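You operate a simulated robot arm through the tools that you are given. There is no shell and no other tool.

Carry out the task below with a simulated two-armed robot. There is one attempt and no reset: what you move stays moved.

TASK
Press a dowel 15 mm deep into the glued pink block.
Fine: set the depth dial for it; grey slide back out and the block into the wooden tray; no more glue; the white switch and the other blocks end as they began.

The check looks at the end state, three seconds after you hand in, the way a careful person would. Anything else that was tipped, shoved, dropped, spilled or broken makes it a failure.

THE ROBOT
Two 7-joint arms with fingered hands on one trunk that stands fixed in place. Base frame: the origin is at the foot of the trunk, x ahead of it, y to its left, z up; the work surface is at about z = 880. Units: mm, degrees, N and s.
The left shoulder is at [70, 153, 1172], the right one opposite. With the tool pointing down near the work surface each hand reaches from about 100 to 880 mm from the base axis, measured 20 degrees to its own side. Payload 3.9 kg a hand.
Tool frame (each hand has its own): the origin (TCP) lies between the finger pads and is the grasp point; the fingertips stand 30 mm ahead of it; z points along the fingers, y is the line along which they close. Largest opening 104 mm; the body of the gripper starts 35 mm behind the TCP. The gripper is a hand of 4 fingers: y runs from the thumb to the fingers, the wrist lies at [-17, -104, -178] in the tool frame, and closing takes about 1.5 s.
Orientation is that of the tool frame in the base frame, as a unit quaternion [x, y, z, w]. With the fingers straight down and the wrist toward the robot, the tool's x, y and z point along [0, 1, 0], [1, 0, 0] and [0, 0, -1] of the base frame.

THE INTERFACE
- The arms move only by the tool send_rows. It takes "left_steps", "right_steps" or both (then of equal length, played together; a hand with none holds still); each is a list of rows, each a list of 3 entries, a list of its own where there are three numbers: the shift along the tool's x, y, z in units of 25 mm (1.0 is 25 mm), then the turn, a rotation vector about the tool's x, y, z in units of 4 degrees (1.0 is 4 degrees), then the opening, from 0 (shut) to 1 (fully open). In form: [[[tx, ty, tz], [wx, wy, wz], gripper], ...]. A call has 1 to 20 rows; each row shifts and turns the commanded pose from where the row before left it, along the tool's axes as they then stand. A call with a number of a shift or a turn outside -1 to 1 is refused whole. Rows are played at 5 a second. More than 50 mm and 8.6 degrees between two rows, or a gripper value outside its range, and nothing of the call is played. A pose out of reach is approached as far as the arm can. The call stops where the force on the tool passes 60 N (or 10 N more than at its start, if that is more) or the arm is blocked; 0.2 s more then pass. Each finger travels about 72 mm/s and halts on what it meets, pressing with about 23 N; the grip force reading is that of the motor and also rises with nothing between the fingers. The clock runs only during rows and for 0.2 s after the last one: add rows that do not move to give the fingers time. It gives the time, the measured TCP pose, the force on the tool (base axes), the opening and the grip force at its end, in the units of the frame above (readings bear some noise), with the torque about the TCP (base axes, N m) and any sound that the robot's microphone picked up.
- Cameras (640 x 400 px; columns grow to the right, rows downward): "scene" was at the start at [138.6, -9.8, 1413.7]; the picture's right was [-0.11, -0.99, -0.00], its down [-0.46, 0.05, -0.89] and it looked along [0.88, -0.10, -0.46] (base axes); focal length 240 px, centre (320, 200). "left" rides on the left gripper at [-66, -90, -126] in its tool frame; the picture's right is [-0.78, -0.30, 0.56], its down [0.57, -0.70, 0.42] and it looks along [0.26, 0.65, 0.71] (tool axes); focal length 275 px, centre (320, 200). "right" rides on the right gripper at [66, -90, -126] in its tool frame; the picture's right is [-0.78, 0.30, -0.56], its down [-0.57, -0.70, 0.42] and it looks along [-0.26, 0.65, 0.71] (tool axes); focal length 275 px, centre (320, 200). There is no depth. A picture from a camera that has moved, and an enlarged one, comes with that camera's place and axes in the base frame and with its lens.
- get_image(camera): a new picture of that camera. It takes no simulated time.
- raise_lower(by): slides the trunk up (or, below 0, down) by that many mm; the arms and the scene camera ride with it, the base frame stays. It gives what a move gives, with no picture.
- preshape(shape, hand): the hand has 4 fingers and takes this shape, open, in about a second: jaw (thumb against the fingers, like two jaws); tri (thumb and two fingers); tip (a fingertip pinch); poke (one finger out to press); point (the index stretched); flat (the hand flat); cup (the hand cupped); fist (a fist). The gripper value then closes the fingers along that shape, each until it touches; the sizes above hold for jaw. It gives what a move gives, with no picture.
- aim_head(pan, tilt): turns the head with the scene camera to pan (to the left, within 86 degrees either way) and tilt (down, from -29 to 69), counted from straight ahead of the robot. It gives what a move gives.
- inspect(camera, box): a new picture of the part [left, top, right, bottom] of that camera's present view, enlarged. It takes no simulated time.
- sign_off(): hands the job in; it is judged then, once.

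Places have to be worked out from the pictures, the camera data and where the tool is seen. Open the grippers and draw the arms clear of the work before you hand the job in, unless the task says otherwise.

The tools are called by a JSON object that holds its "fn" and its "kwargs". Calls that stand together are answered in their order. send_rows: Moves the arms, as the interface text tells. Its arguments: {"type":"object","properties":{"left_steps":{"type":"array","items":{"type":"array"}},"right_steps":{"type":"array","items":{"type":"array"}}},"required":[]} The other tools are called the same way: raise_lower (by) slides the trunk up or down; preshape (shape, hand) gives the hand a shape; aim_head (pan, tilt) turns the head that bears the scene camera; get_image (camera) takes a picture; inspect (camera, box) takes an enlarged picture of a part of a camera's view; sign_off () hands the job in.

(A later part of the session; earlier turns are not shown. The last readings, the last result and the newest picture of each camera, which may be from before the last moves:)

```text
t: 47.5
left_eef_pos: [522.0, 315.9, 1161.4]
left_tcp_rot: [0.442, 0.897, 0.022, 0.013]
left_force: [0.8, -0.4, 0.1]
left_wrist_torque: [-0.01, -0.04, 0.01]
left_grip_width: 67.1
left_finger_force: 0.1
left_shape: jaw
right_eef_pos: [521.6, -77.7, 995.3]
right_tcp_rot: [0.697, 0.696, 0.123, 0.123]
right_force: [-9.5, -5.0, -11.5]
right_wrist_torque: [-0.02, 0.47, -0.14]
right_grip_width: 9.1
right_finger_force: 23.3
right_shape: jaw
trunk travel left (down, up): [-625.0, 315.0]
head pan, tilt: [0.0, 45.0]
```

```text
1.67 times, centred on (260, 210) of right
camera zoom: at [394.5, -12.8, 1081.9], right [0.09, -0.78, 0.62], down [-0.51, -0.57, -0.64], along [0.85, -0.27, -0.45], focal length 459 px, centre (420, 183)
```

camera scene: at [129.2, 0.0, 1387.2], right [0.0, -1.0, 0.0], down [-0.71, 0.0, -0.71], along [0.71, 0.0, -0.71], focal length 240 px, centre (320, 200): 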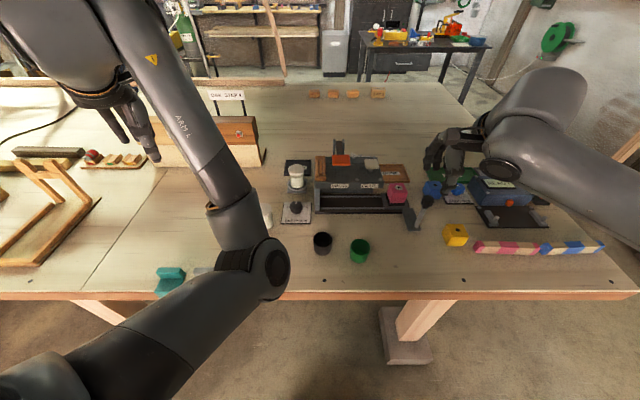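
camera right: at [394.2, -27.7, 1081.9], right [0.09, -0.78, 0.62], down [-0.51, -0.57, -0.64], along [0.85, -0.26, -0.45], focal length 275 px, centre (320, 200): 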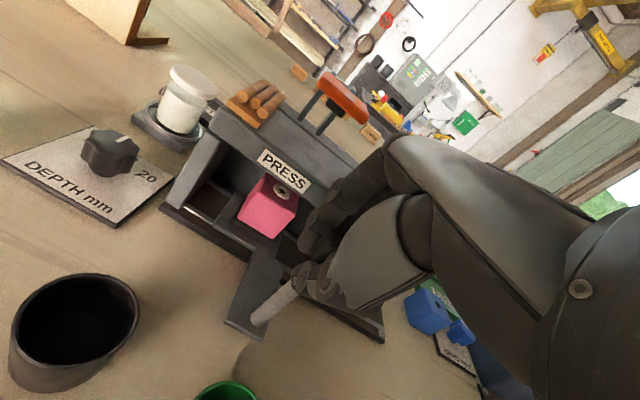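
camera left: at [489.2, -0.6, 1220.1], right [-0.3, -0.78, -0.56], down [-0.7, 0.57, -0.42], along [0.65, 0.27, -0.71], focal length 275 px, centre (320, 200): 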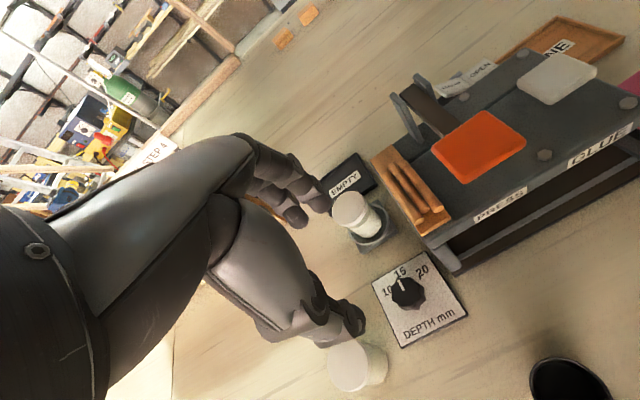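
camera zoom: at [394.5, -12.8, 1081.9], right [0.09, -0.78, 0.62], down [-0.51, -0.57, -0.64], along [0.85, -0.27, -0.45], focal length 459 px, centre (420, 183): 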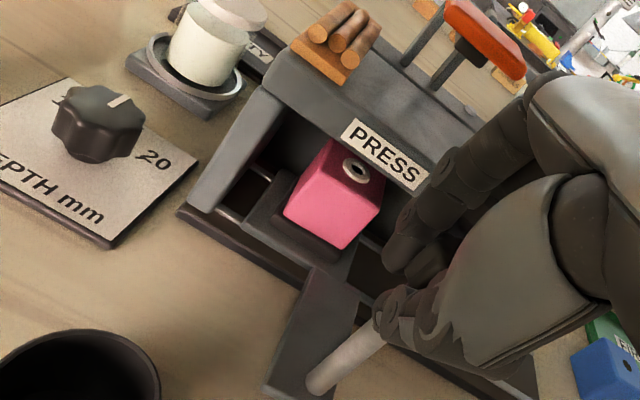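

The slide is at its end stop with the block under PRESS (hand moved only 2 mm of 4, force rose). I open the fingers and lift the hand straight up off the handle.

{"fn": "send_rows", "kwargs": {"right_steps": [[[-0.06, 0, 0], [0, 0, 0], 0.2], [[0, 0, 0], [0, 0, 0], 0.5], [[0, 0, 0], [0, 0, 0], 0.5], [[0, 0, 0], [0, 0, 0], 0.5], [[0, 0, 0], [0, 0, 0], 0.5], [[0, 0.137, -0.376], [0, 0, 0], 0.5], [[0, 0.274, -0.752], [0, 0, 0], 0.5], [[0, 0.274, -0.752], [0, 0, 0], 0.5], [[0, 0.274, -0.752], [0, 0, 0], 0.5], [[0, 0.274, -0.752], [0, 0, 0], 0.5], [[0, 0.274, -0.752], [0, 0, 0], 0.5], [[0, 0, 0], [0, 0, 0], 0.5]]}}

{"fn": "get_image", "kwargs": {"camera": "right"}}

{"fn": "inspect", "kwargs": {"camera": "scene", "box": [290, 130, 440, 250]}}

```text
t: 50.0
left_eef_pos: [521.3, 317.5, 1160.5]
left_tcp_rot: [0.44, 0.897, 0.022, 0.014]
left_force: [-0.4, -0.6, 0.2]
left_wrist_torque: [0.02, 0.01, 0.03]
left_grip_width: 67.3
left_finger_force: 0.1
left_shape: jaw
right_eef_pos: [522.2, -77.0, 1106.1]
right_tcp_rot: [0.696, 0.696, 0.123, 0.123]
right_force: [0.7, 0.0, 0.2]
right_wrist_torque: [-0.01, -0.03, -0.01]
right_grip_width: 51.5
right_finger_force: 0.0
right_shape: jaw
trunk travel left (down, up): [-625.0, 315.0]
head pan, tilt: [0.0, 45.0]
```

```text
taken
camera right: at [394.2, -12.6, 1192.3], right [0.09, -0.78, 0.62], down [-0.51, -0.57, -0.64], along [0.85, -0.26, -0.45], focal length 275 px, centre (320, 200)
```

right: 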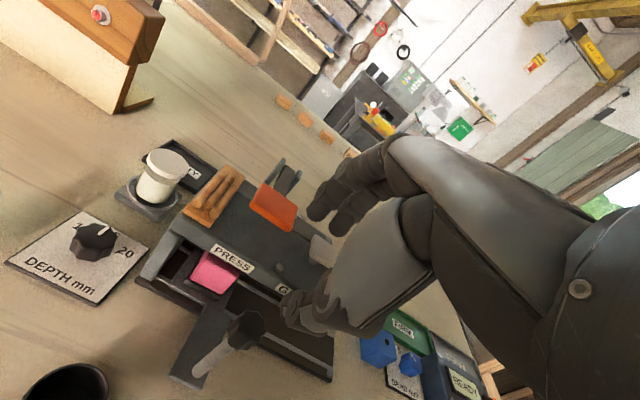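

```text
3.33 times, centred on (365, 190) of scene
camera zoom: at [129.1, -0.3, 1387.2], right [0.0, -1.0, 0.0], down [-0.71, 0.0, -0.71], along [0.71, 0.0, -0.71], focal length 802 px, centre (170, 233)
```

zoom: 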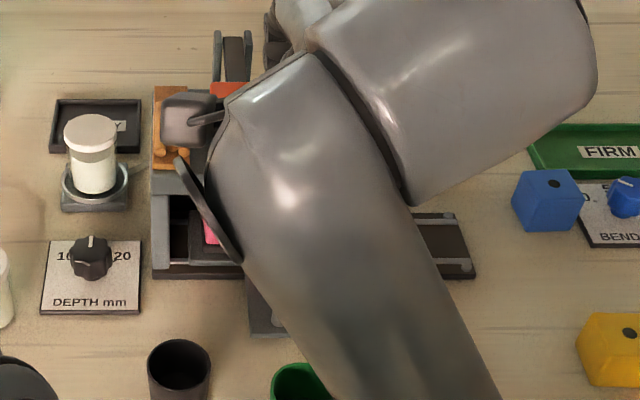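

Slide stays in. I un-tilt the right hand, close the fingers into a pressing tip, and bring it over the orange PRESS pad at about (600, −53), well above it.

{"fn": "send_rows", "kwargs": {"right_steps": [[[0, 0.328, -0.902], [0, 0, 0], 0.3], [[0, 0, 0], [1, 0, 0], 0.0], [[0, 0, 0], [1, 0, 0], 0.0], [[0, 0, 0], [1, 0, 0], 0.0], [[0, 0, 0], [1, 0, 0], 0.0], [[0, 0, 0], [1, 0, 0], 0.0], [[0.24, 0.78, 0], [0, 0, 0], 0.0], [[0.24, 0.78, 0], [0, 0, 0], 0.0], [[0.24, 0.78, 0], [0, 0, 0], 0.0], [[0.24, 0.78, 0], [0, 0, 0], 0.0], [[0, 0, 0], [0, 0, 0], 0.0]]}}

{"fn": "get_image", "kwargs": {"camera": "right"}}

{"fn": "inspect", "kwargs": {"camera": "scene", "box": [270, 110, 440, 250]}}

{"fn": "get_image", "kwargs": {"camera": "left"}}

```text
t: 51.4
left_eef_pos: [523.0, 320.0, 1162.0]
left_tcp_rot: [0.44, 0.898, 0.022, 0.014]
left_force: [0.3, -0.5, -1.3]
left_wrist_torque: [0.0, -0.03, -0.02]
left_grip_width: 67.7
left_finger_force: 0.2
left_shape: jaw
right_eef_pos: [550.5, -123.7, 1114.1]
right_tcp_rot: [0.735, 0.675, -0.014, 0.062]
right_force: [0.8, 0.1, 0.2]
right_wrist_torque: [0.02, -0.01, 0.02]
right_grip_width: 0.2
right_finger_force: 22.6
right_shape: jaw
right hand out of reach, approached as far as the arm can: row 5, 6
trunk travel left (down, up): [-625.0, 315.0]
head pan, tilt: [0.0, 45.0]
stopped in row 6 (right hand): the arm was blocked; the commanded pose is now the measured one
```

```text
taken
camera right: at [458.9, -37.4, 1224.3], right [0.19, -0.73, 0.65], down [-0.72, -0.56, -0.41], along [0.67, -0.39, -0.63], focal length 275 px, centre (320, 200)
```

right: 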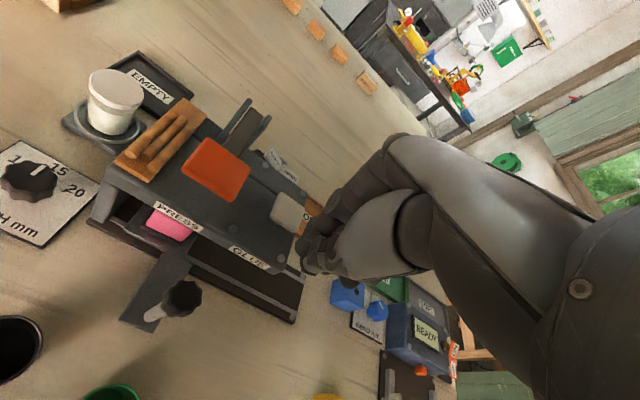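

```text
2.86 times, centred on (355, 180) of scene
camera zoom: at [129.4, 1.3, 1387.2], right [0.0, -1.0, 0.0], down [-0.71, 0.0, -0.71], along [0.71, 0.0, -0.71], focal length 687 px, centre (220, 257)
```

zoom: 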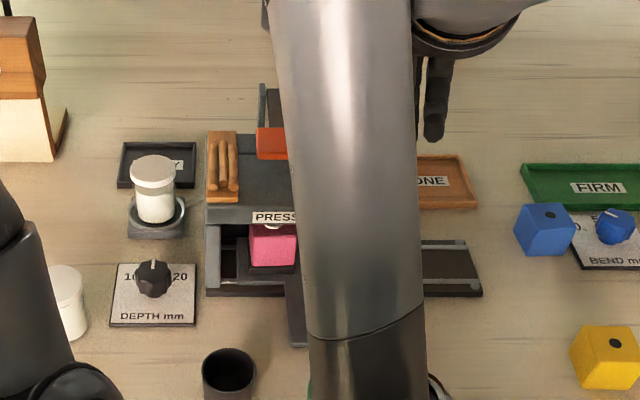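

```text
taken
camera left: at [485.7, 209.0, 1281.9], right [0.27, -0.78, -0.57], down [-0.89, 0.03, -0.46], along [0.38, 0.63, -0.68], focal length 275 px, centre (320, 200)
```

left: 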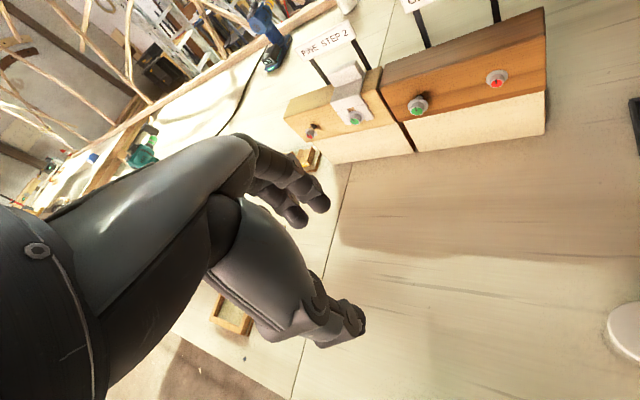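

The right wrist hit a joint limit because the wrist is higher than the shoulder here. Raising the trunk will give both arms a more comfortable posture, so I raise it by 200 mm (both hands are clear of everything).

{"fn": "raise_lower", "kwargs": {"by": 200}}

{"fn": "get_image", "kwargs": {"camera": "scene"}}

```text
t: 53.6
left_eef_pos: [521.9, 318.8, 1362.1]
left_tcp_rot: [0.44, 0.898, 0.021, 0.013]
left_force: [0.3, -0.2, 0.2]
left_wrist_torque: [0.0, -0.01, 0.0]
left_grip_width: 67.5
left_finger_force: 0.1
left_shape: jaw
right_eef_pos: [550.1, -124.5, 1311.9]
right_tcp_rot: [0.734, 0.676, -0.015, 0.061]
right_force: [0.4, 0.0, 0.2]
right_wrist_torque: [0.01, 0.02, 0.01]
right_grip_width: 0.0
right_finger_force: 23.6
right_shape: jaw
trunk travel left (down, up): [-825.0, 115.0]
head pan, tilt: [0.0, 45.0]
```

```text
taken
camera scene: at [129.3, 0.0, 1587.2], right [0.0, -1.0, 0.0], down [-0.71, 0.0, -0.71], along [0.71, 0.0, -0.71], focal length 240 px, centre (320, 200)
```

scene: 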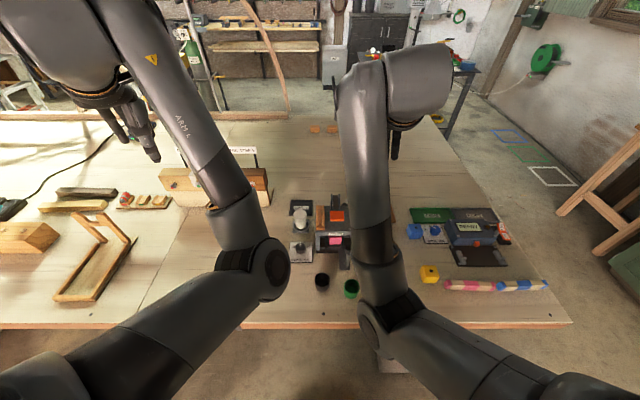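

Both arms rode up. Now I lower the right hand relative to the trunk by 100 mm (still far above everything) and then straighten its orientation.

{"fn": "send_rows", "kwargs": {"right_steps": [[[0.105, -0.069, 0.99], [0, 0, 0], 0.0], [[0.105, -0.069, 0.99], [0, 0, 0], 0.0], [[0.105, -0.069, 0.99], [0, 0, 0], 0.0], [[0.105, -0.069, 0.99], [0, 0, 0], 0.0], [[0, 0, 0], [0.235, 0.385, -0.293], 0.0], [[0, 0, 0], [0.235, 0.385, -0.293], 0.0], [[0, 0, 0], [0.235, 0.385, -0.293], 0.0], [[0, 0, 0], [0.235, 0.385, -0.293], 0.0], [[0, 0, 0], [0, 0, 0], 0.0]]}}

{"fn": "get_image", "kwargs": {"camera": "scene"}}

```text
t: 55.0
left_eef_pos: [522.0, 319.6, 1361.8]
left_tcp_rot: [0.44, 0.898, 0.022, 0.015]
left_force: [0.7, 0.3, -0.7]
left_wrist_torque: [0.01, 0.01, 0.0]
left_grip_width: 67.3
left_finger_force: 0.1
left_shape: jaw
right_eef_pos: [557.6, -170.8, 1212.1]
right_tcp_rot: [0.736, 0.671, -0.044, 0.083]
right_force: [1.0, 0.4, 0.8]
right_wrist_torque: [0.02, -0.02, 0.03]
right_grip_width: 0.0
right_finger_force: 22.7
right_shape: jaw
trunk travel left (down, up): [-825.0, 115.0]
head pan, tilt: [0.0, 45.0]
stopped in row 7 (right hand): the arm was blocked; the commanded pose is now the measured one
```

```text
taken
camera scene: at [129.3, -0.4, 1587.2], right [0.0, -1.0, 0.0], down [-0.71, 0.0, -0.71], along [0.71, 0.0, -0.71], focal length 240 px, centre (320, 200)
```

scene: 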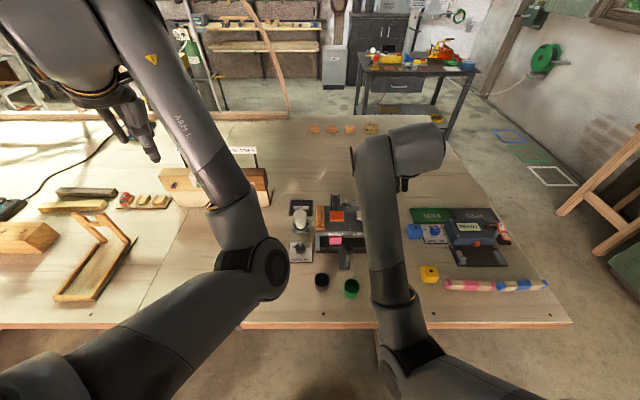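

The limit is again wrist flexion with a low elbow. I move the right hand back out to the right, where its elbow should swing outward again.

{"fn": "send_rows", "kwargs": {"right_steps": [[[-0.9, 0, 0], [0, 0, 0], 0.0], [[-0.9, 0, 0], [0, 0, 0], 0.0], [[-0.9, 0, 0], [0, 0, 0], 0.0], [[-0.9, 0, 0], [0, 0, 0], 0.0], [[-0.9, 0, 0], [0, 0, 0], 0.0], [[-0.9, 0, 0], [0, 0, 0], 0.0], [[-0.9, 0, 0], [0, 0, 0], 0.0], [[0, 0, 0], [0, 0, 0], 0.0]]}}

{"fn": "get_image", "kwargs": {"camera": "scene"}}

```text
t: 56.8
left_eef_pos: [521.9, 319.0, 1360.0]
left_tcp_rot: [0.441, 0.897, 0.021, 0.014]
left_force: [0.8, 0.6, 0.4]
left_wrist_torque: [-0.03, 0.01, 0.02]
left_grip_width: 67.3
left_finger_force: 0.1
left_shape: jaw
right_eef_pos: [542.1, -323.0, 1238.1]
right_tcp_rot: [0.735, 0.672, -0.044, 0.081]
right_force: [0.2, 0.7, -0.2]
right_wrist_torque: [-0.02, -0.04, -0.02]
right_grip_width: 0.0
right_finger_force: 23.0
right_shape: jaw
trunk travel left (down, up): [-825.0, 115.0]
head pan, tilt: [0.0, 45.0]
```

```text
taken
camera scene: at [129.2, 0.2, 1587.2], right [0.0, -1.0, 0.0], down [-0.71, 0.0, -0.71], along [0.71, 0.0, -0.71], focal length 240 px, centre (320, 200)
```

scene: 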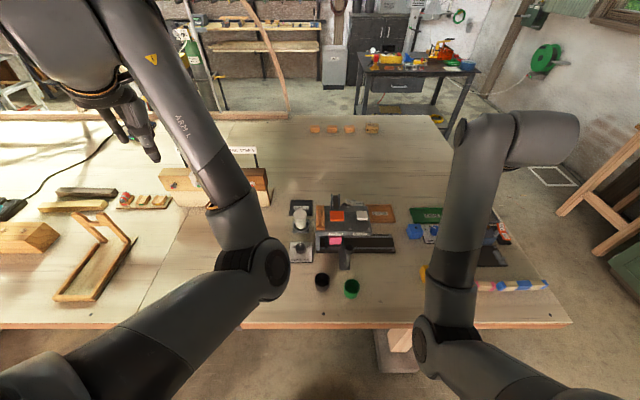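

That freed it. I now yaw the right hand counter-clockwise 40° so the forearm comes in from the right and the elbow swings out.

{"fn": "send_rows", "kwargs": {"right_steps": [[[0, 0, 0], [0, 0, -1], 0.0], [[0, 0, 0], [0, 0, -1], 0.0], [[0, 0, 0], [0, 0, -1], 0.0], [[0, 0, 0], [0, 0, -1], 0.0], [[0, 0, 0], [0, 0, -1], 0.0], [[0, 0, 0], [0, 0, -1], 0.0], [[0, 0, 0], [0, 0, -1], 0.0], [[0, 0, 0], [0, 0, -1], 0.0], [[0, 0, 0], [0, 0, -1], 0.0], [[0, 0, 0], [0, 0, -1], 0.0], [[0, 0, 0], [0, 0, 0], 0.0]]}}

{"fn": "get_image", "kwargs": {"camera": "scene"}}

```text
t: 59.2
left_eef_pos: [521.4, 318.1, 1362.0]
left_tcp_rot: [0.441, 0.897, 0.022, 0.013]
left_force: [-0.1, -0.2, -0.4]
left_wrist_torque: [0.01, 0.03, 0.02]
left_grip_width: 67.5
left_finger_force: 0.0
left_shape: jaw
right_eef_pos: [541.3, -322.8, 1239.9]
right_tcp_rot: [0.461, 0.883, -0.07, 0.06]
right_force: [0.3, 0.7, -0.1]
right_wrist_torque: [0.01, 0.02, 0.02]
right_grip_width: 0.1
right_finger_force: 23.0
right_shape: jaw
trunk travel left (down, up): [-825.0, 115.0]
head pan, tilt: [0.0, 45.0]
```

```text
taken
camera scene: at [129.0, -0.4, 1587.3], right [0.0, -1.0, 0.0], down [-0.71, 0.0, -0.71], along [0.71, 0.0, -0.71], focal length 240 px, centre (320, 200)
```

scene: 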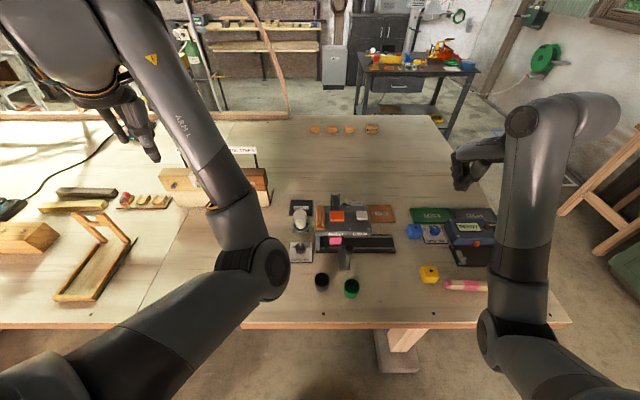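

The elbow swung out. I straighten the remaining 10° tilt here while the arm has room.

{"fn": "send_rows", "kwargs": {"right_steps": [[[0, 0, 0], [-0.327, 0.815, 0], 0.0], [[0, 0, 0], [-0.327, 0.815, 0], 0.0], [[0, 0, 0], [-0.327, 0.815, 0], 0.0], [[0, 0, 0], [0, 0, 0], 0.0]]}}

{"fn": "get_image", "kwargs": {"camera": "right"}}

```text
t: 60.2
left_eef_pos: [521.6, 319.2, 1362.0]
left_tcp_rot: [0.441, 0.897, 0.022, 0.014]
left_force: [0.7, 0.4, -0.1]
left_wrist_torque: [-0.03, -0.04, -0.04]
left_grip_width: 67.3
left_finger_force: 0.0
left_shape: jaw
right_eef_pos: [541.4, -322.6, 1239.0]
right_tcp_rot: [0.463, 0.886, 0.002, 0.0]
right_force: [0.0, 0.4, -0.1]
right_wrist_torque: [-0.02, 0.0, -0.04]
right_grip_width: 0.3
right_finger_force: 23.0
right_shape: jaw
trunk travel left (down, up): [-825.0, 115.0]
head pan, tilt: [0.0, 45.0]
```

```text
taken
camera right: at [429.9, -320.7, 1363.4], right [0.68, -0.47, 0.56], down [-0.25, -0.87, -0.43], along [0.69, 0.15, -0.71], focal length 275 px, centre (320, 200)
```

right: 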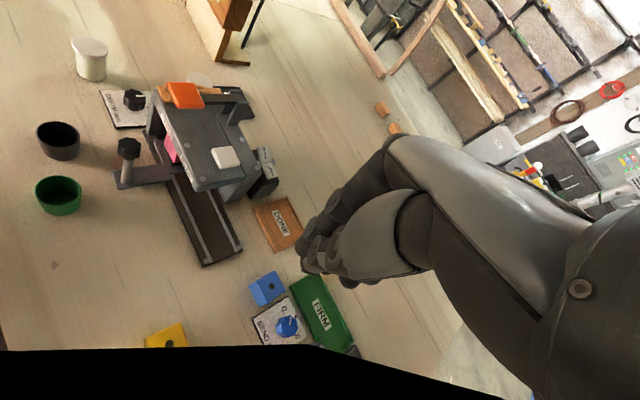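

The hand is vertical again with a 35° yaw. I move it over the orange pad at z≈1150, keeping this yaw.

{"fn": "send_rows", "kwargs": {"right_steps": [[[0.752, 0.808, 0.356], [0, 0, 0], 0.0], [[0.752, 0.808, 0.356], [0, 0, 0], 0.0], [[0.752, 0.808, 0.356], [0, 0, 0], 0.0], [[0.752, 0.808, 0.356], [0, 0, 0], 0.0], [[0.752, 0.808, 0.356], [0, 0, 0], 0.0], [[0.752, 0.808, 0.356], [0, 0, 0], 0.0], [[0.752, 0.808, 0.356], [0, 0, 0], 0.0], [[0.752, 0.808, 0.356], [0, 0, 0], 0.0], [[0.752, 0.808, 0.356], [0, 0, 0], 0.0], [[0.752, 0.808, 0.356], [0, 0, 0], 0.0], [[0, 0, 0], [0, 0, 0], 0.0]]}}

{"fn": "get_image", "kwargs": {"camera": "right"}}

{"fn": "get_image", "kwargs": {"camera": "scene"}}

```text
t: 62.6
left_eef_pos: [522.6, 319.7, 1361.5]
left_tcp_rot: [0.441, 0.897, 0.022, 0.013]
left_force: [0.1, 0.0, 0.4]
left_wrist_torque: [0.03, 0.03, 0.03]
left_grip_width: 67.1
left_finger_force: 0.0
left_shape: jaw
right_eef_pos: [600.7, -53.5, 1151.2]
right_tcp_rot: [0.463, 0.886, 0.001, 0.001]
right_force: [-0.9, -0.1, -0.6]
right_wrist_torque: [0.01, 0.0, -0.01]
right_grip_width: 0.1
right_finger_force: 23.0
right_shape: jaw
trunk travel left (down, up): [-825.0, 115.0]
head pan, tilt: [0.0, 45.0]
```

```text
taken
camera right: at [488.8, -50.7, 1275.3], right [0.68, -0.47, 0.56], down [-0.25, -0.87, -0.43], along [0.69, 0.15, -0.71], focal length 275 px, centre (320, 200)
```

right: 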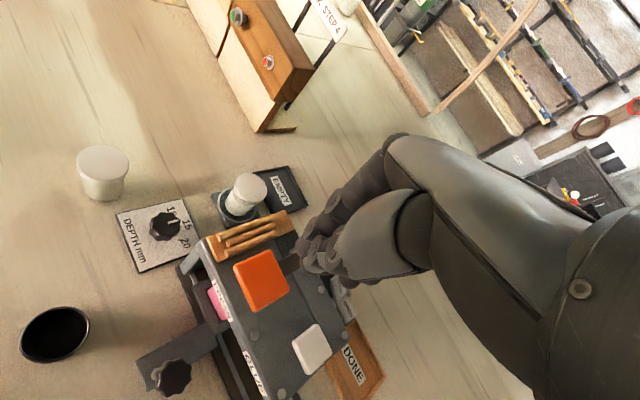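

```text
taken
camera scene: at [129.0, -0.5, 1587.3], right [0.0, -1.0, 0.0], down [-0.71, 0.0, -0.71], along [0.71, 0.0, -0.71], focal length 240 px, centre (320, 200)
```

scene: 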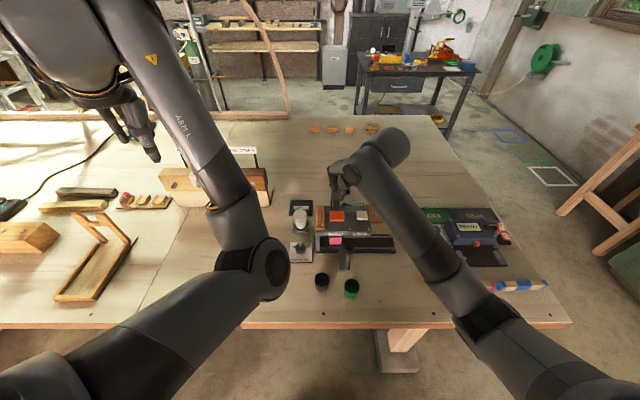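

The fingertip is above the pad centre (pad measures (600, −52)). I look closely before pressing.

{"fn": "inspect", "kwargs": {"camera": "scene", "box": [290, 150, 400, 270]}}

{"fn": "inspect", "kwargs": {"camera": "right", "box": [180, 190, 380, 400]}}

```text
3.33 times, centred on (345, 210) of scene
camera zoom: at [129.0, -0.5, 1587.3], right [0.0, -1.0, 0.0], down [-0.71, 0.0, -0.71], along [0.71, 0.0, -0.71], focal length 802 px, centre (237, 167)
```

zoom: 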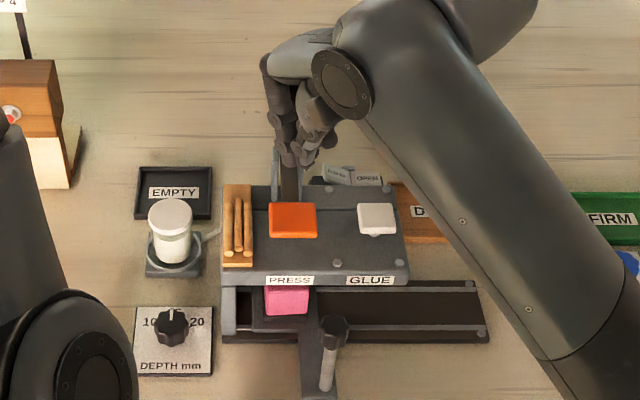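

```text
1.90 times, centred on (280, 295) of right
camera zoom: at [488.8, -50.7, 1275.3], right [0.68, -0.47, 0.56], down [-0.25, -0.87, -0.43], along [0.69, 0.15, -0.71], focal length 524 px, centre (396, 19)
```

zoom: 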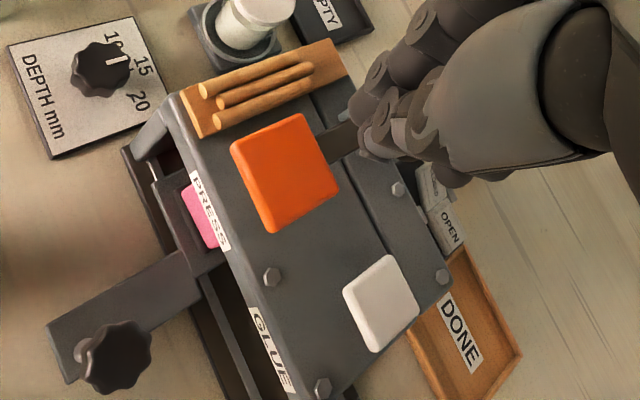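

Aligned. I lower to about 8 mm above the pad and then press in small steps.

{"fn": "send_rows", "kwargs": {"right_steps": [[[0, 0.03, 0.6], [0, 0, 0], 0.0], [[0, 0, 0.6], [0, 0, 0], 0.0], [[0, 0, 0.6], [0, 0, 0], 0.0], [[0, 0, 0.5], [0, 0, 0], 0.0], [[0, 0, 0], [0, 0, 0], 0.0]]}}

{"fn": "inspect", "kwargs": {"camera": "right", "box": [180, 190, 380, 400]}}

{"fn": "inspect", "kwargs": {"camera": "scene", "box": [290, 150, 400, 270]}}

```text
t: 63.8
left_eef_pos: [521.9, 318.1, 1362.2]
left_tcp_rot: [0.44, 0.898, 0.022, 0.014]
left_force: [-0.5, 0.0, -0.3]
left_wrist_torque: [-0.02, 0.03, 0.0]
left_grip_width: 67.3
left_finger_force: 0.0
left_shape: jaw
right_eef_pos: [601.6, -53.9, 1093.5]
right_tcp_rot: [0.463, 0.886, 0.001, 0.001]
right_force: [-0.4, -0.7, 0.1]
right_wrist_torque: [0.03, 0.0, 0.01]
right_grip_width: 0.0
right_finger_force: 23.2
right_shape: jaw
trunk travel left (down, up): [-825.0, 115.0]
head pan, tilt: [0.0, 45.0]
```

```text
1.90 times, centred on (280, 295) of right
camera zoom: at [489.5, -50.8, 1218.0], right [0.68, -0.47, 0.56], down [-0.25, -0.87, -0.43], along [0.69, 0.15, -0.71], focal length 524 px, centre (396, 19)
```

zoom: 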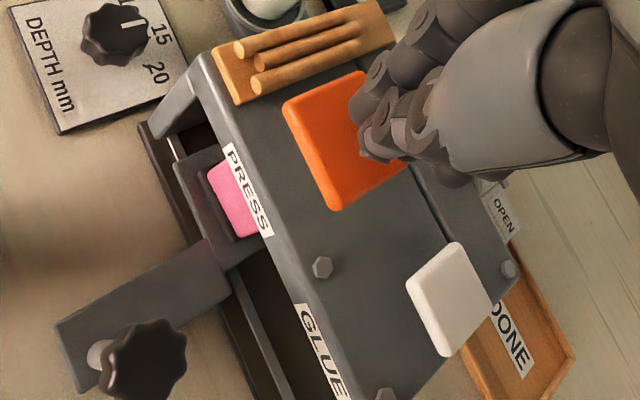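

```text
3.33 times, centred on (345, 210) of scene
camera zoom: at [129.1, -0.1, 1587.2], right [0.0, -1.0, 0.0], down [-0.71, 0.0, -0.71], along [0.71, 0.0, -0.71], focal length 802 px, centre (237, 167)
```

zoom: 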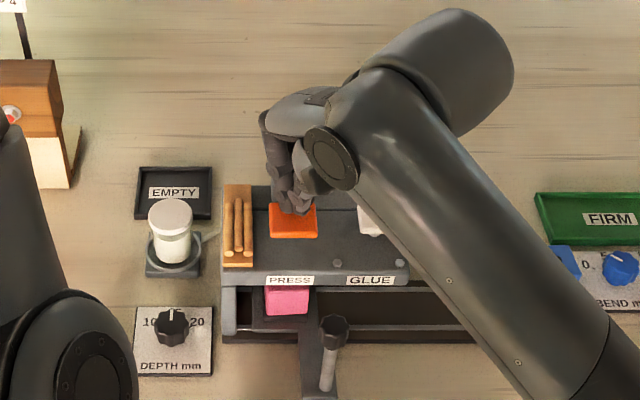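

Tips are over the pad. I press down steadily in 3 mm steps.

{"fn": "send_rows", "kwargs": {"right_steps": [[[0, 0, 0.12], [0, 0, 0], 0.0], [[0, 0, 0.12], [0, 0, 0], 0.0], [[0, 0, 0.12], [0, 0, 0], 0.0], [[0, 0, 0.12], [0, 0, 0], 0.0], [[0, 0, 0.12], [0, 0, 0], 0.0], [[0, 0, 0.12], [0, 0, 0], 0.0], [[0, 0, 0.12], [0, 0, 0], 0.0]]}}

{"fn": "inspect", "kwargs": {"camera": "right", "box": [180, 190, 380, 400]}}

```text
t: 65.4
left_eef_pos: [521.4, 318.3, 1362.7]
left_tcp_rot: [0.44, 0.897, 0.022, 0.014]
left_force: [0.4, -0.7, -0.4]
left_wrist_torque: [-0.02, -0.02, 0.01]
left_grip_width: 67.1
left_finger_force: 0.1
left_shape: jaw
right_eef_pos: [602.8, -52.5, 1072.5]
right_tcp_rot: [0.463, 0.886, 0.001, 0.002]
right_force: [-0.2, -0.6, 3.3]
right_wrist_torque: [-0.06, -0.08, -0.05]
right_grip_width: 0.0
right_finger_force: 23.4
right_shape: jaw
trunk travel left (down, up): [-825.0, 115.0]
head pan, tilt: [0.0, 45.0]
```

```text
1.90 times, centred on (280, 295) of right
camera zoom: at [489.4, -50.3, 1197.2], right [0.68, -0.47, 0.56], down [-0.25, -0.87, -0.43], along [0.69, 0.15, -0.71], focal length 524 px, centre (396, 19)
```

zoom: 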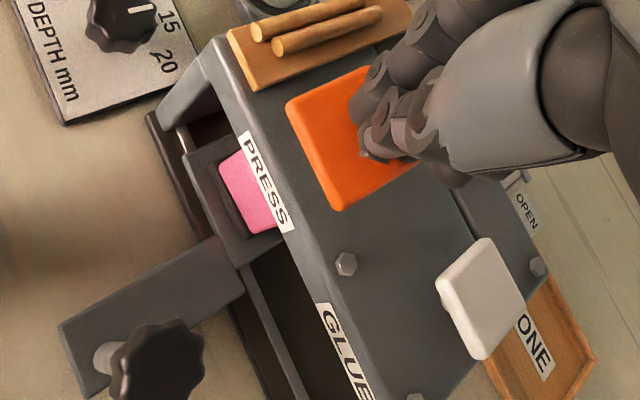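

Contact made (3 N). I keep pressing down steadily.

{"fn": "send_rows", "kwargs": {"right_steps": [[[0, 0, 0.12], [0, 0, 0], 0.0], [[0, 0, 0.12], [0, 0, 0], 0.0], [[0, 0, 0.12], [0, 0, 0], 0.0], [[0, 0, 0.12], [0, 0, 0], 0.0], [[0, 0, 0.12], [0, 0, 0], 0.0], [[0, 0, 0.12], [0, 0, 0], 0.0], [[0, 0, 0.12], [0, 0, 0], 0.0]]}}

{"fn": "inspect", "kwargs": {"camera": "right", "box": [180, 190, 380, 400]}}

{"fn": "inspect", "kwargs": {"camera": "scene", "box": [290, 150, 400, 270]}}

```text
t: 67.0
left_eef_pos: [517.7, 319.3, 1364.9]
left_tcp_rot: [0.44, 0.897, 0.022, 0.016]
left_force: [0.1, 0.0, 0.1]
left_wrist_torque: [-0.01, -0.01, -0.02]
left_grip_width: 67.2
left_finger_force: 0.1
left_shape: jaw
right_eef_pos: [599.0, -52.6, 1058.1]
right_tcp_rot: [0.463, 0.886, 0.005, 0.006]
right_force: [0.0, -0.5, 32.7]
right_wrist_torque: [0.02, -0.15, 0.03]
right_grip_width: 0.0
right_finger_force: 23.0
right_shape: jaw
trunk travel left (down, up): [-825.0, 115.0]
head pan, tilt: [0.0, 45.0]
```

```text
1.90 times, centred on (280, 295) of right
camera zoom: at [485.3, -50.1, 1181.3], right [0.68, -0.47, 0.57], down [-0.24, -0.87, -0.43], along [0.69, 0.15, -0.7], focal length 524 px, centre (396, 19)
```

zoom: 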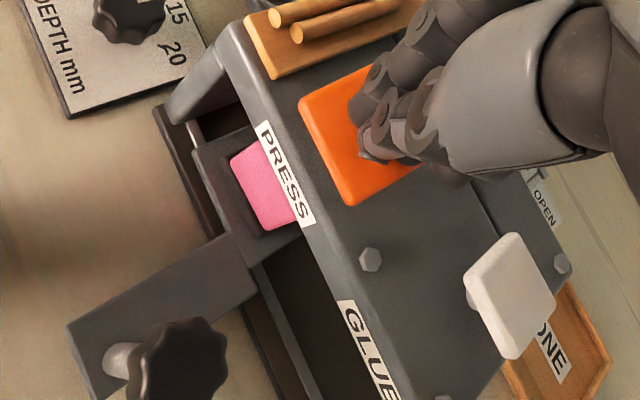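

```text
3.33 times, centred on (345, 210) of scene
camera zoom: at [122.4, 0.7, 1588.3], right [0.0, -1.0, 0.0], down [-0.7, 0.0, -0.71], along [0.71, 0.0, -0.7], focal length 802 px, centre (237, 167)
```

zoom: 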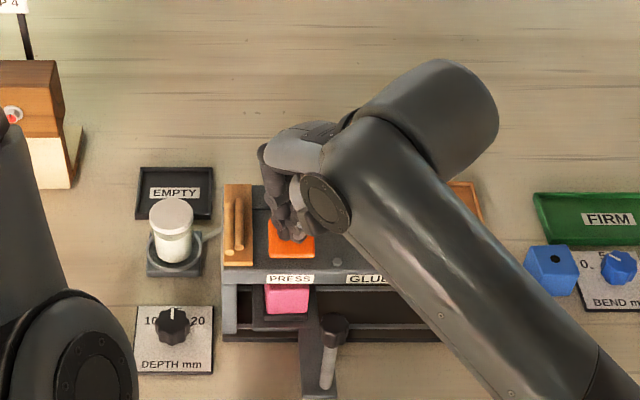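

The dowel rack now shows two dowels, so one has been fed; force is 33 N. I press a bit further to make sure the stroke is complete.

{"fn": "send_rows", "kwargs": {"right_steps": [[[0, 0, 0.1], [0, 0, 0], 0.0], [[0, 0, 0.1], [0, 0, 0], 0.0], [[0, 0, 0], [0, 0, 0], 0.0], [[0, 0, 0], [0, 0, 0], 0.0]]}}

{"fn": "inspect", "kwargs": {"camera": "right", "box": [180, 190, 380, 400]}}

```text
t: 68.0
left_eef_pos: [513.6, 319.5, 1365.9]
left_tcp_rot: [0.441, 0.897, 0.023, 0.017]
left_force: [-0.9, 0.0, 0.6]
left_wrist_torque: [-0.01, 0.01, -0.01]
left_grip_width: 67.4
left_finger_force: 0.0
left_shape: jaw
right_eef_pos: [598.7, -52.5, 1056.6]
right_tcp_rot: [0.463, 0.886, 0.009, 0.01]
right_force: [-0.6, -1.7, 48.9]
right_wrist_torque: [0.0, -0.25, -0.06]
right_grip_width: 0.0
right_finger_force: 23.2
right_shape: jaw
trunk travel left (down, up): [-825.0, 115.0]
head pan, tilt: [0.0, 45.0]
```

```text
1.90 times, centred on (280, 295) of right
camera zoom: at [483.8, -50.0, 1179.0], right [0.67, -0.47, 0.57], down [-0.24, -0.87, -0.44], along [0.7, 0.16, -0.7], focal length 524 px, centre (396, 19)
```

zoom: 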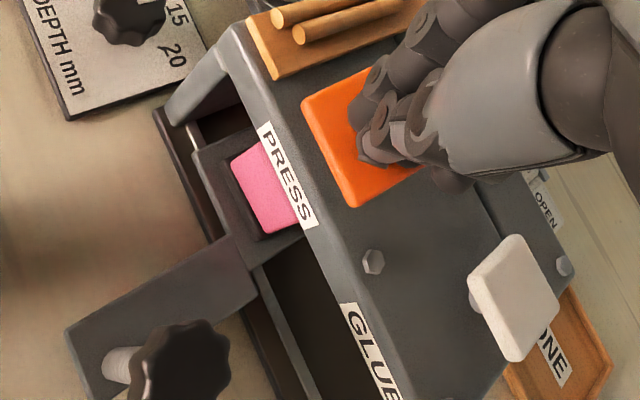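

Force rose to 49 N over just 1.5 mm: a hard stop, so the stroke is complete. I lift the hand straight off the pad.

{"fn": "send_rows", "kwargs": {"right_steps": [[[0, 0, -0.3], [0, 0, 0], 0.0], [[0, 0, -0.5], [0, 0, 0], 0.0], [[0, 0, -0.6], [0, 0, 0], 0.0], [[0, 0, -0.8], [0, 0, 0], 0.0], [[0, 0, -0.9], [0, 0, 0], 0.0], [[0, 0, -0.9], [0, 0, 0], 0.0], [[0, 0, 0], [0, 0, 0], 0.0]]}}

{"fn": "inspect", "kwargs": {"camera": "right", "box": [180, 190, 380, 400]}}

{"fn": "inspect", "kwargs": {"camera": "scene", "box": [290, 150, 400, 270]}}

```text
t: 69.6
left_eef_pos: [520.8, 319.5, 1361.0]
left_tcp_rot: [0.441, 0.897, 0.021, 0.013]
left_force: [0.3, -0.5, 0.3]
left_wrist_torque: [0.02, 0.01, -0.02]
left_grip_width: 67.4
left_finger_force: 0.0
left_shape: jaw
right_eef_pos: [601.2, -53.0, 1146.9]
right_tcp_rot: [0.464, 0.886, 0.0, 0.002]
right_force: [0.4, -0.5, 0.2]
right_wrist_torque: [0.01, 0.02, 0.0]
right_grip_width: 0.0
right_finger_force: 23.5
right_shape: jaw
trunk travel left (down, up): [-825.0, 115.0]
head pan, tilt: [0.0, 45.0]
```

```text
1.90 times, centred on (280, 295) of right
camera zoom: at [489.0, -50.9, 1270.9], right [0.68, -0.47, 0.56], down [-0.25, -0.87, -0.43], along [0.69, 0.15, -0.71], focal length 524 px, centre (396, 19)
```

zoom: 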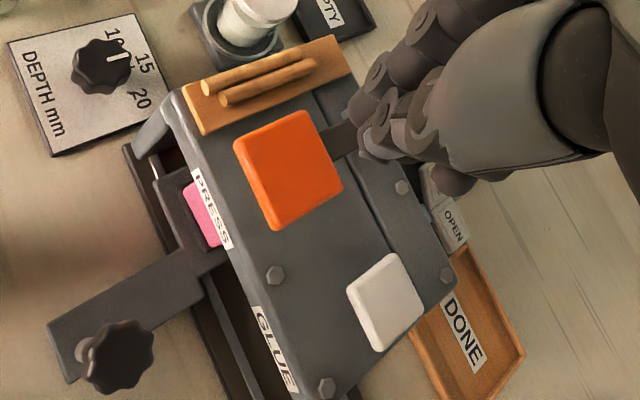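

```text
3.33 times, centred on (345, 210) of scene
camera zoom: at [128.8, 0.1, 1587.3], right [0.0, -1.0, 0.0], down [-0.71, 0.0, -0.71], along [0.71, 0.0, -0.71], focal length 802 px, centre (237, 167)
```

zoom: 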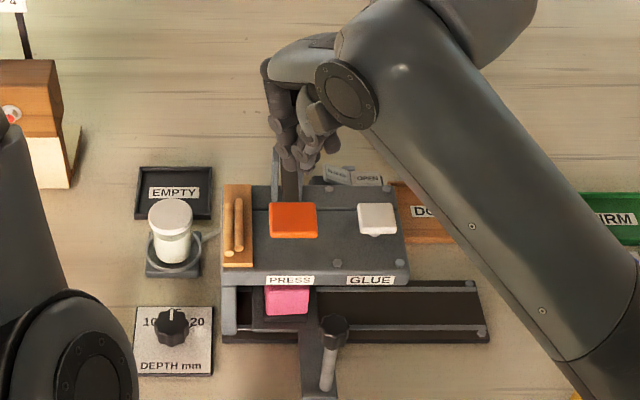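

The pad sprang back and two dowels remain in the rack. Now the slide must come back out: the handle is at (527, −85). I'll bring the closed fingertips down on its left side, in front of the machine, to push it right.

{"fn": "send_rows", "kwargs": {"right_steps": [[[0.905, -0.719, 0], [0, 0, 0], 0.0], [[0.905, -0.719, 0], [0, 0, 0], 0.0], [[0.905, -0.719, 0], [0, 0, 0], 0.0], [[0, 0, 0.9], [0, 0, 0], 0.0], [[0, 0, 0.9], [0, 0, 0], 0.0], [[0, 0, 0.9], [0, 0, 0], 0.0], [[0, 0, 0.9], [0, 0, 0], 0.0], [[0, 0, 0], [0, 0, 0], 0.0]]}}

{"fn": "get_image", "kwargs": {"camera": "right"}}

{"fn": "inspect", "kwargs": {"camera": "scene", "box": [270, 150, 420, 310]}}

```text
t: 71.4
left_eef_pos: [522.5, 319.0, 1362.1]
left_tcp_rot: [0.44, 0.897, 0.021, 0.014]
left_force: [0.8, 0.5, 0.1]
left_wrist_torque: [-0.03, 0.01, -0.04]
left_grip_width: 67.3
left_finger_force: 0.1
left_shape: jaw
right_eef_pos: [518.8, -28.2, 1056.7]
right_tcp_rot: [0.463, 0.886, 0.001, 0.001]
right_force: [-1.1, 0.4, -0.3]
right_wrist_torque: [-0.02, -0.03, -0.03]
right_grip_width: 0.1
right_finger_force: 22.7
right_shape: jaw
trunk travel left (down, up): [-825.0, 115.0]
head pan, tilt: [0.0, 45.0]
```

```text
taken
camera right: at [406.9, -26.0, 1180.3], right [0.68, -0.47, 0.56], down [-0.25, -0.87, -0.43], along [0.69, 0.15, -0.71], focal length 275 px, centre (320, 200)
```

right: 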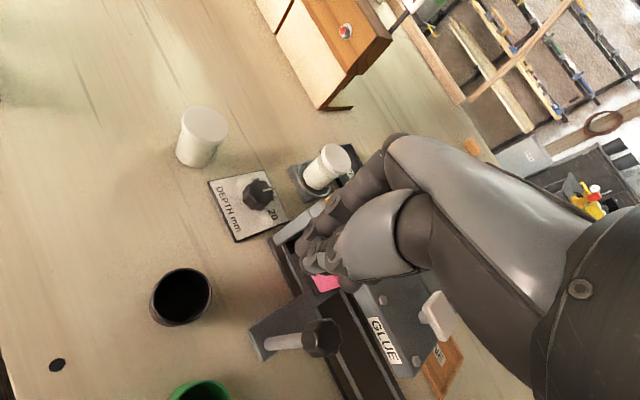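

```text
2.50 times, centred on (345, 230) of scene
camera zoom: at [129.2, 0.0, 1587.2], right [0.0, -1.0, 0.0], down [-0.71, 0.0, -0.71], along [0.71, 0.0, -0.71], focal length 601 px, centre (258, 125)
```

zoom: 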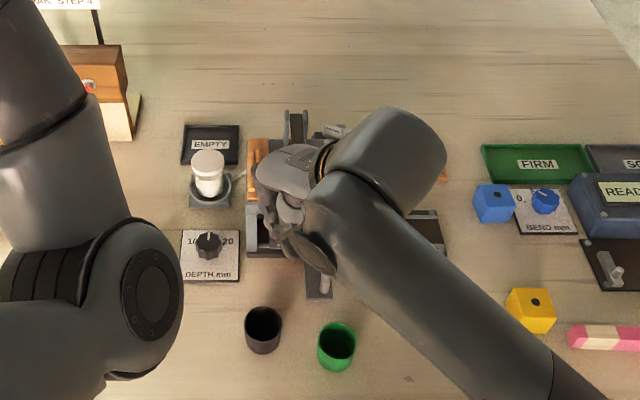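

Clear of the handle and cups. I lower the closed fingertips to z≈978 beside the knob.

{"fn": "send_rows", "kwargs": {"right_steps": [[[0, 0, 0.79], [0, 0, 0], 0.0], [[0, 0, 0.79], [0, 0, 0], 0.0], [[0, 0, 0.79], [0, 0, 0], 0.0], [[0, 0, 0.79], [0, 0, 0], 0.0], [[0, 0, 0], [0, 0, 0], 0.0]]}}

{"fn": "get_image", "kwargs": {"camera": "right"}}

{"fn": "inspect", "kwargs": {"camera": "scene", "box": [290, 170, 400, 290]}}

```text
t: 72.6
left_eef_pos: [521.7, 319.7, 1361.0]
left_tcp_rot: [0.441, 0.897, 0.022, 0.013]
left_force: [-0.1, -0.1, 0.0]
left_wrist_torque: [-0.03, -0.03, -0.01]
left_grip_width: 67.3
left_finger_force: 0.1
left_shape: jaw
right_eef_pos: [519.8, -28.4, 976.6]
right_tcp_rot: [0.463, 0.886, 0.0, 0.002]
right_force: [0.8, 0.5, -0.1]
right_wrist_torque: [0.03, -0.02, 0.01]
right_grip_width: 0.1
right_finger_force: 22.8
right_shape: jaw
trunk travel left (down, up): [-825.0, 115.0]
head pan, tilt: [0.0, 45.0]
```

```text
taken
camera right: at [407.4, -25.7, 1100.8], right [0.68, -0.47, 0.56], down [-0.25, -0.87, -0.43], along [0.69, 0.15, -0.71], focal length 275 px, centre (320, 200)
```

right: 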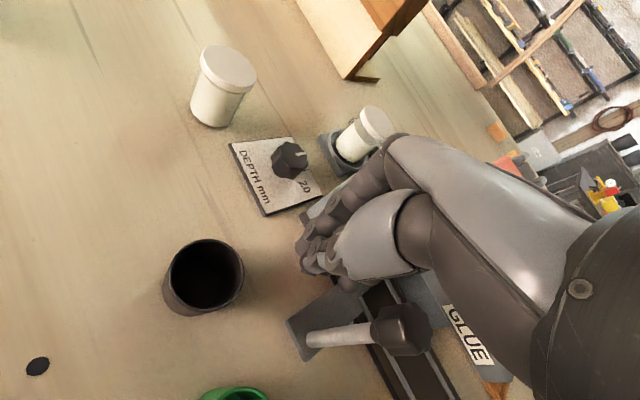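

```text
3.33 times, centred on (345, 230) of scene
camera zoom: at [129.2, -0.1, 1587.2], right [0.0, -1.0, 0.0], down [-0.71, 0.0, -0.71], along [0.71, 0.0, -0.71], focal length 802 px, centre (237, 100)
```

zoom: 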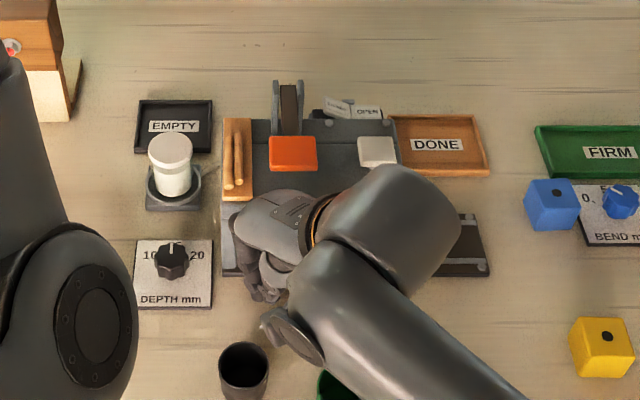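

Beside the knob and clear. I push to the right (−y) 60 mm in 10 mm steps and check the slide moves.

{"fn": "send_rows", "kwargs": {"right_steps": [[[-0.328, -0.228, 0], [0, 0, 0], 0.0], [[-0.328, -0.228, 0], [0, 0, 0], 0.0], [[-0.328, -0.228, 0], [0, 0, 0], 0.0], [[-0.328, -0.228, 0], [0, 0, 0], 0.0], [[-0.328, -0.228, 0], [0, 0, 0], 0.0], [[-0.328, -0.228, 0], [0, 0, 0], 0.0], [[0, 0, 0], [0, 0, 0], 0.0]]}}

{"fn": "get_image", "kwargs": {"camera": "right"}}

{"fn": "inspect", "kwargs": {"camera": "scene", "box": [290, 170, 420, 290]}}

```text
t: 74.2
left_eef_pos: [523.4, 318.0, 1361.6]
left_tcp_rot: [0.44, 0.898, 0.021, 0.014]
left_force: [-0.4, -1.1, -0.8]
left_wrist_torque: [-0.03, -0.01, -0.01]
left_grip_width: 67.3
left_finger_force: 0.0
left_shape: jaw
right_eef_pos: [518.1, -89.2, 976.2]
right_tcp_rot: [0.463, 0.886, 0.0, 0.002]
right_force: [0.4, 0.3, -0.5]
right_wrist_torque: [0.0, -0.01, 0.09]
right_grip_width: 0.1
right_finger_force: 23.0
right_shape: jaw
trunk travel left (down, up): [-825.0, 115.0]
head pan, tilt: [0.0, 45.0]
```

```text
taken
camera right: at [406.7, -85.8, 1101.1], right [0.68, -0.47, 0.56], down [-0.25, -0.87, -0.43], along [0.69, 0.15, -0.71], focal length 275 px, centre (320, 200)
```

right: 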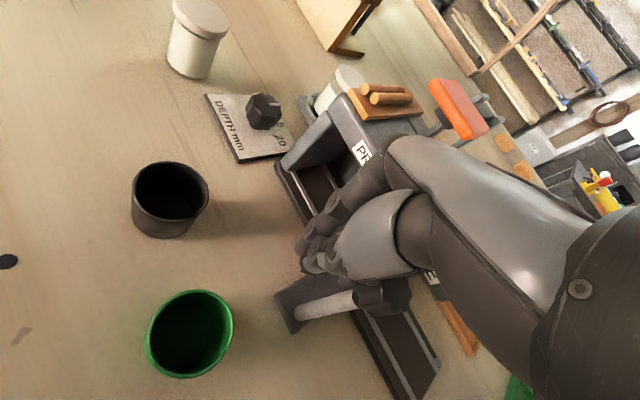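

```text
3.33 times, centred on (355, 230) of scene
camera zoom: at [129.4, -0.1, 1587.2], right [0.0, -1.0, 0.0], down [-0.71, 0.0, -0.71], along [0.71, 0.0, -0.71], focal length 802 px, centre (203, 100)
```

zoom: 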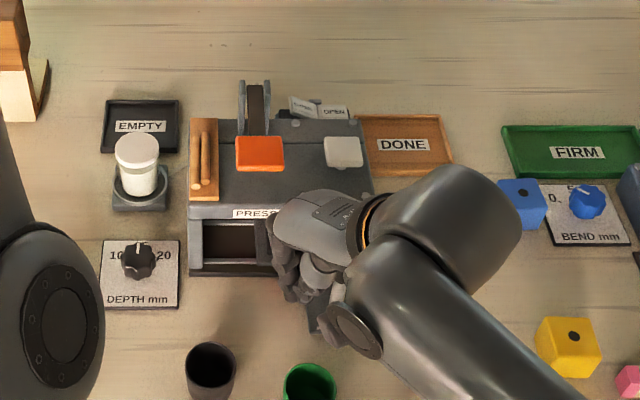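

The slide moves right with the hand and low force. I continue 90 mm more.

{"fn": "send_rows", "kwargs": {"right_steps": [[[-0.328, -0.228, 0], [0, 0, 0], 0.0], [[-0.328, -0.228, 0], [0, 0, 0], 0.0], [[-0.328, -0.228, 0], [0, 0, 0], 0.0], [[-0.328, -0.228, 0], [0, 0, 0], 0.0], [[-0.328, -0.228, 0], [0, 0, 0], 0.0], [[-0.328, -0.228, 0], [0, 0, 0], 0.0], [[-0.328, -0.228, 0], [0, 0, 0], 0.0], [[-0.328, -0.228, 0], [0, 0, 0], 0.0], [[-0.328, -0.228, 0], [0, 0, 0], 0.0], [[0, 0, 0], [0, 0, 0], 0.0]]}}

{"fn": "get_image", "kwargs": {"camera": "right"}}

{"fn": "inspect", "kwargs": {"camera": "scene", "box": [310, 170, 440, 290]}}

```text
t: 76.4
left_eef_pos: [522.4, 319.4, 1360.7]
left_tcp_rot: [0.441, 0.897, 0.022, 0.013]
left_force: [0.7, 0.3, 0.2]
left_wrist_torque: [-0.01, -0.02, 0.01]
left_grip_width: 67.4
left_finger_force: 0.0
left_shape: jaw
right_eef_pos: [519.1, -177.5, 976.5]
right_tcp_rot: [0.463, 0.886, 0.0, 0.001]
right_force: [0.1, 0.2, -0.7]
right_wrist_torque: [0.01, 0.01, 0.0]
right_grip_width: 0.0
right_finger_force: 23.2
right_shape: jaw
trunk travel left (down, up): [-825.0, 115.0]
head pan, tilt: [0.0, 45.0]
```

```text
taken
camera right: at [407.6, -174.3, 1100.9], right [0.68, -0.47, 0.56], down [-0.25, -0.87, -0.43], along [0.69, 0.15, -0.71], focal length 275 px, centre (320, 200)
```

right: 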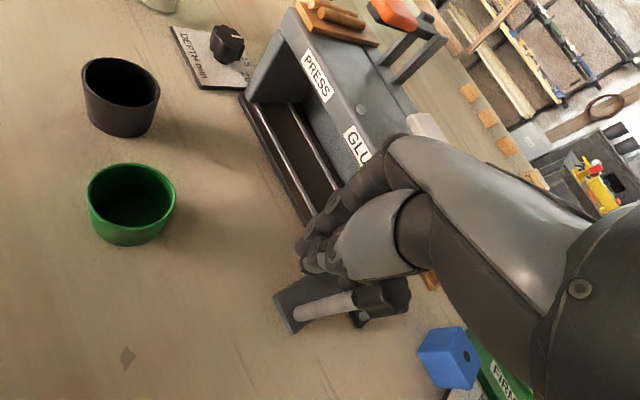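

```text
3.33 times, centred on (375, 230) of scene
camera zoom: at [129.3, 0.0, 1587.2], right [0.0, -1.0, 0.0], down [-0.71, 0.0, -0.71], along [0.71, 0.0, -0.71], focal length 802 px, centre (137, 100)
```

zoom: 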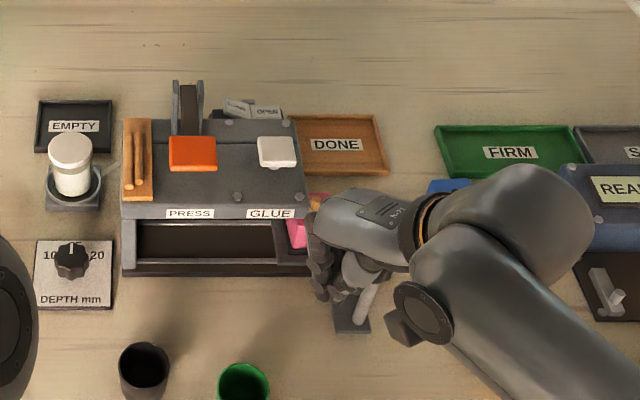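

The block with a dowel is emerging. I continue in 5 mm steps toward the outer stop.

{"fn": "send_rows", "kwargs": {"right_steps": [[[-0.246, -0.171, 0], [0, 0, 0], 0.0], [[-0.246, -0.171, 0], [0, 0, 0], 0.0], [[-0.246, -0.171, 0], [0, 0, 0], 0.0], [[-0.246, -0.171, 0], [0, 0, 0], 0.0], [[-0.246, -0.171, 0], [0, 0, 0], 0.0], [[0, 0, 0], [0, 0, 0], 0.0]]}}

{"fn": "get_image", "kwargs": {"camera": "right"}}

{"fn": "inspect", "kwargs": {"camera": "scene", "box": [310, 170, 440, 290]}}

```text
t: 77.8
left_eef_pos: [522.0, 319.1, 1361.4]
left_tcp_rot: [0.44, 0.898, 0.022, 0.014]
left_force: [0.0, 0.3, 0.1]
left_wrist_torque: [0.03, -0.03, 0.01]
left_grip_width: 67.3
left_finger_force: 0.0
left_shape: jaw
right_eef_pos: [518.6, -213.9, 975.9]
right_tcp_rot: [0.464, 0.886, 0.001, 0.002]
right_force: [0.6, -0.2, -0.6]
right_wrist_torque: [0.02, -0.01, 0.06]
right_grip_width: 0.1
right_finger_force: 22.6
right_shape: jaw
trunk travel left (down, up): [-825.0, 115.0]
head pan, tilt: [0.0, 45.0]
```

```text
taken
camera right: at [406.6, -212.1, 1101.1], right [0.68, -0.47, 0.56], down [-0.25, -0.87, -0.43], along [0.69, 0.15, -0.71], focal length 275 px, centre (320, 200)
```

right: 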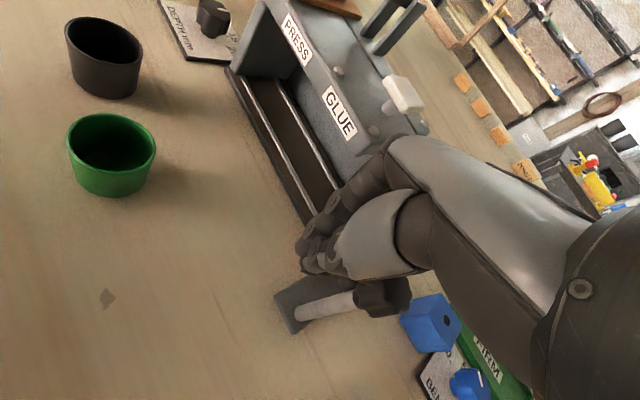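

```text
3.33 times, centred on (375, 230) of scene
camera zoom: at [129.3, 0.4, 1587.2], right [0.0, -1.0, 0.0], down [-0.71, 0.0, -0.71], along [0.71, 0.0, -0.71], focal length 802 px, centre (137, 100)
```

zoom: 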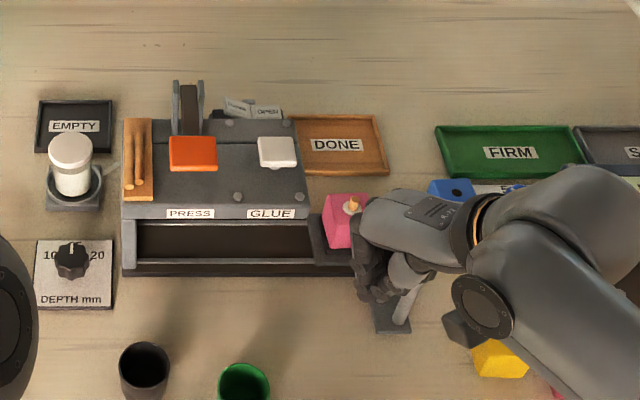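

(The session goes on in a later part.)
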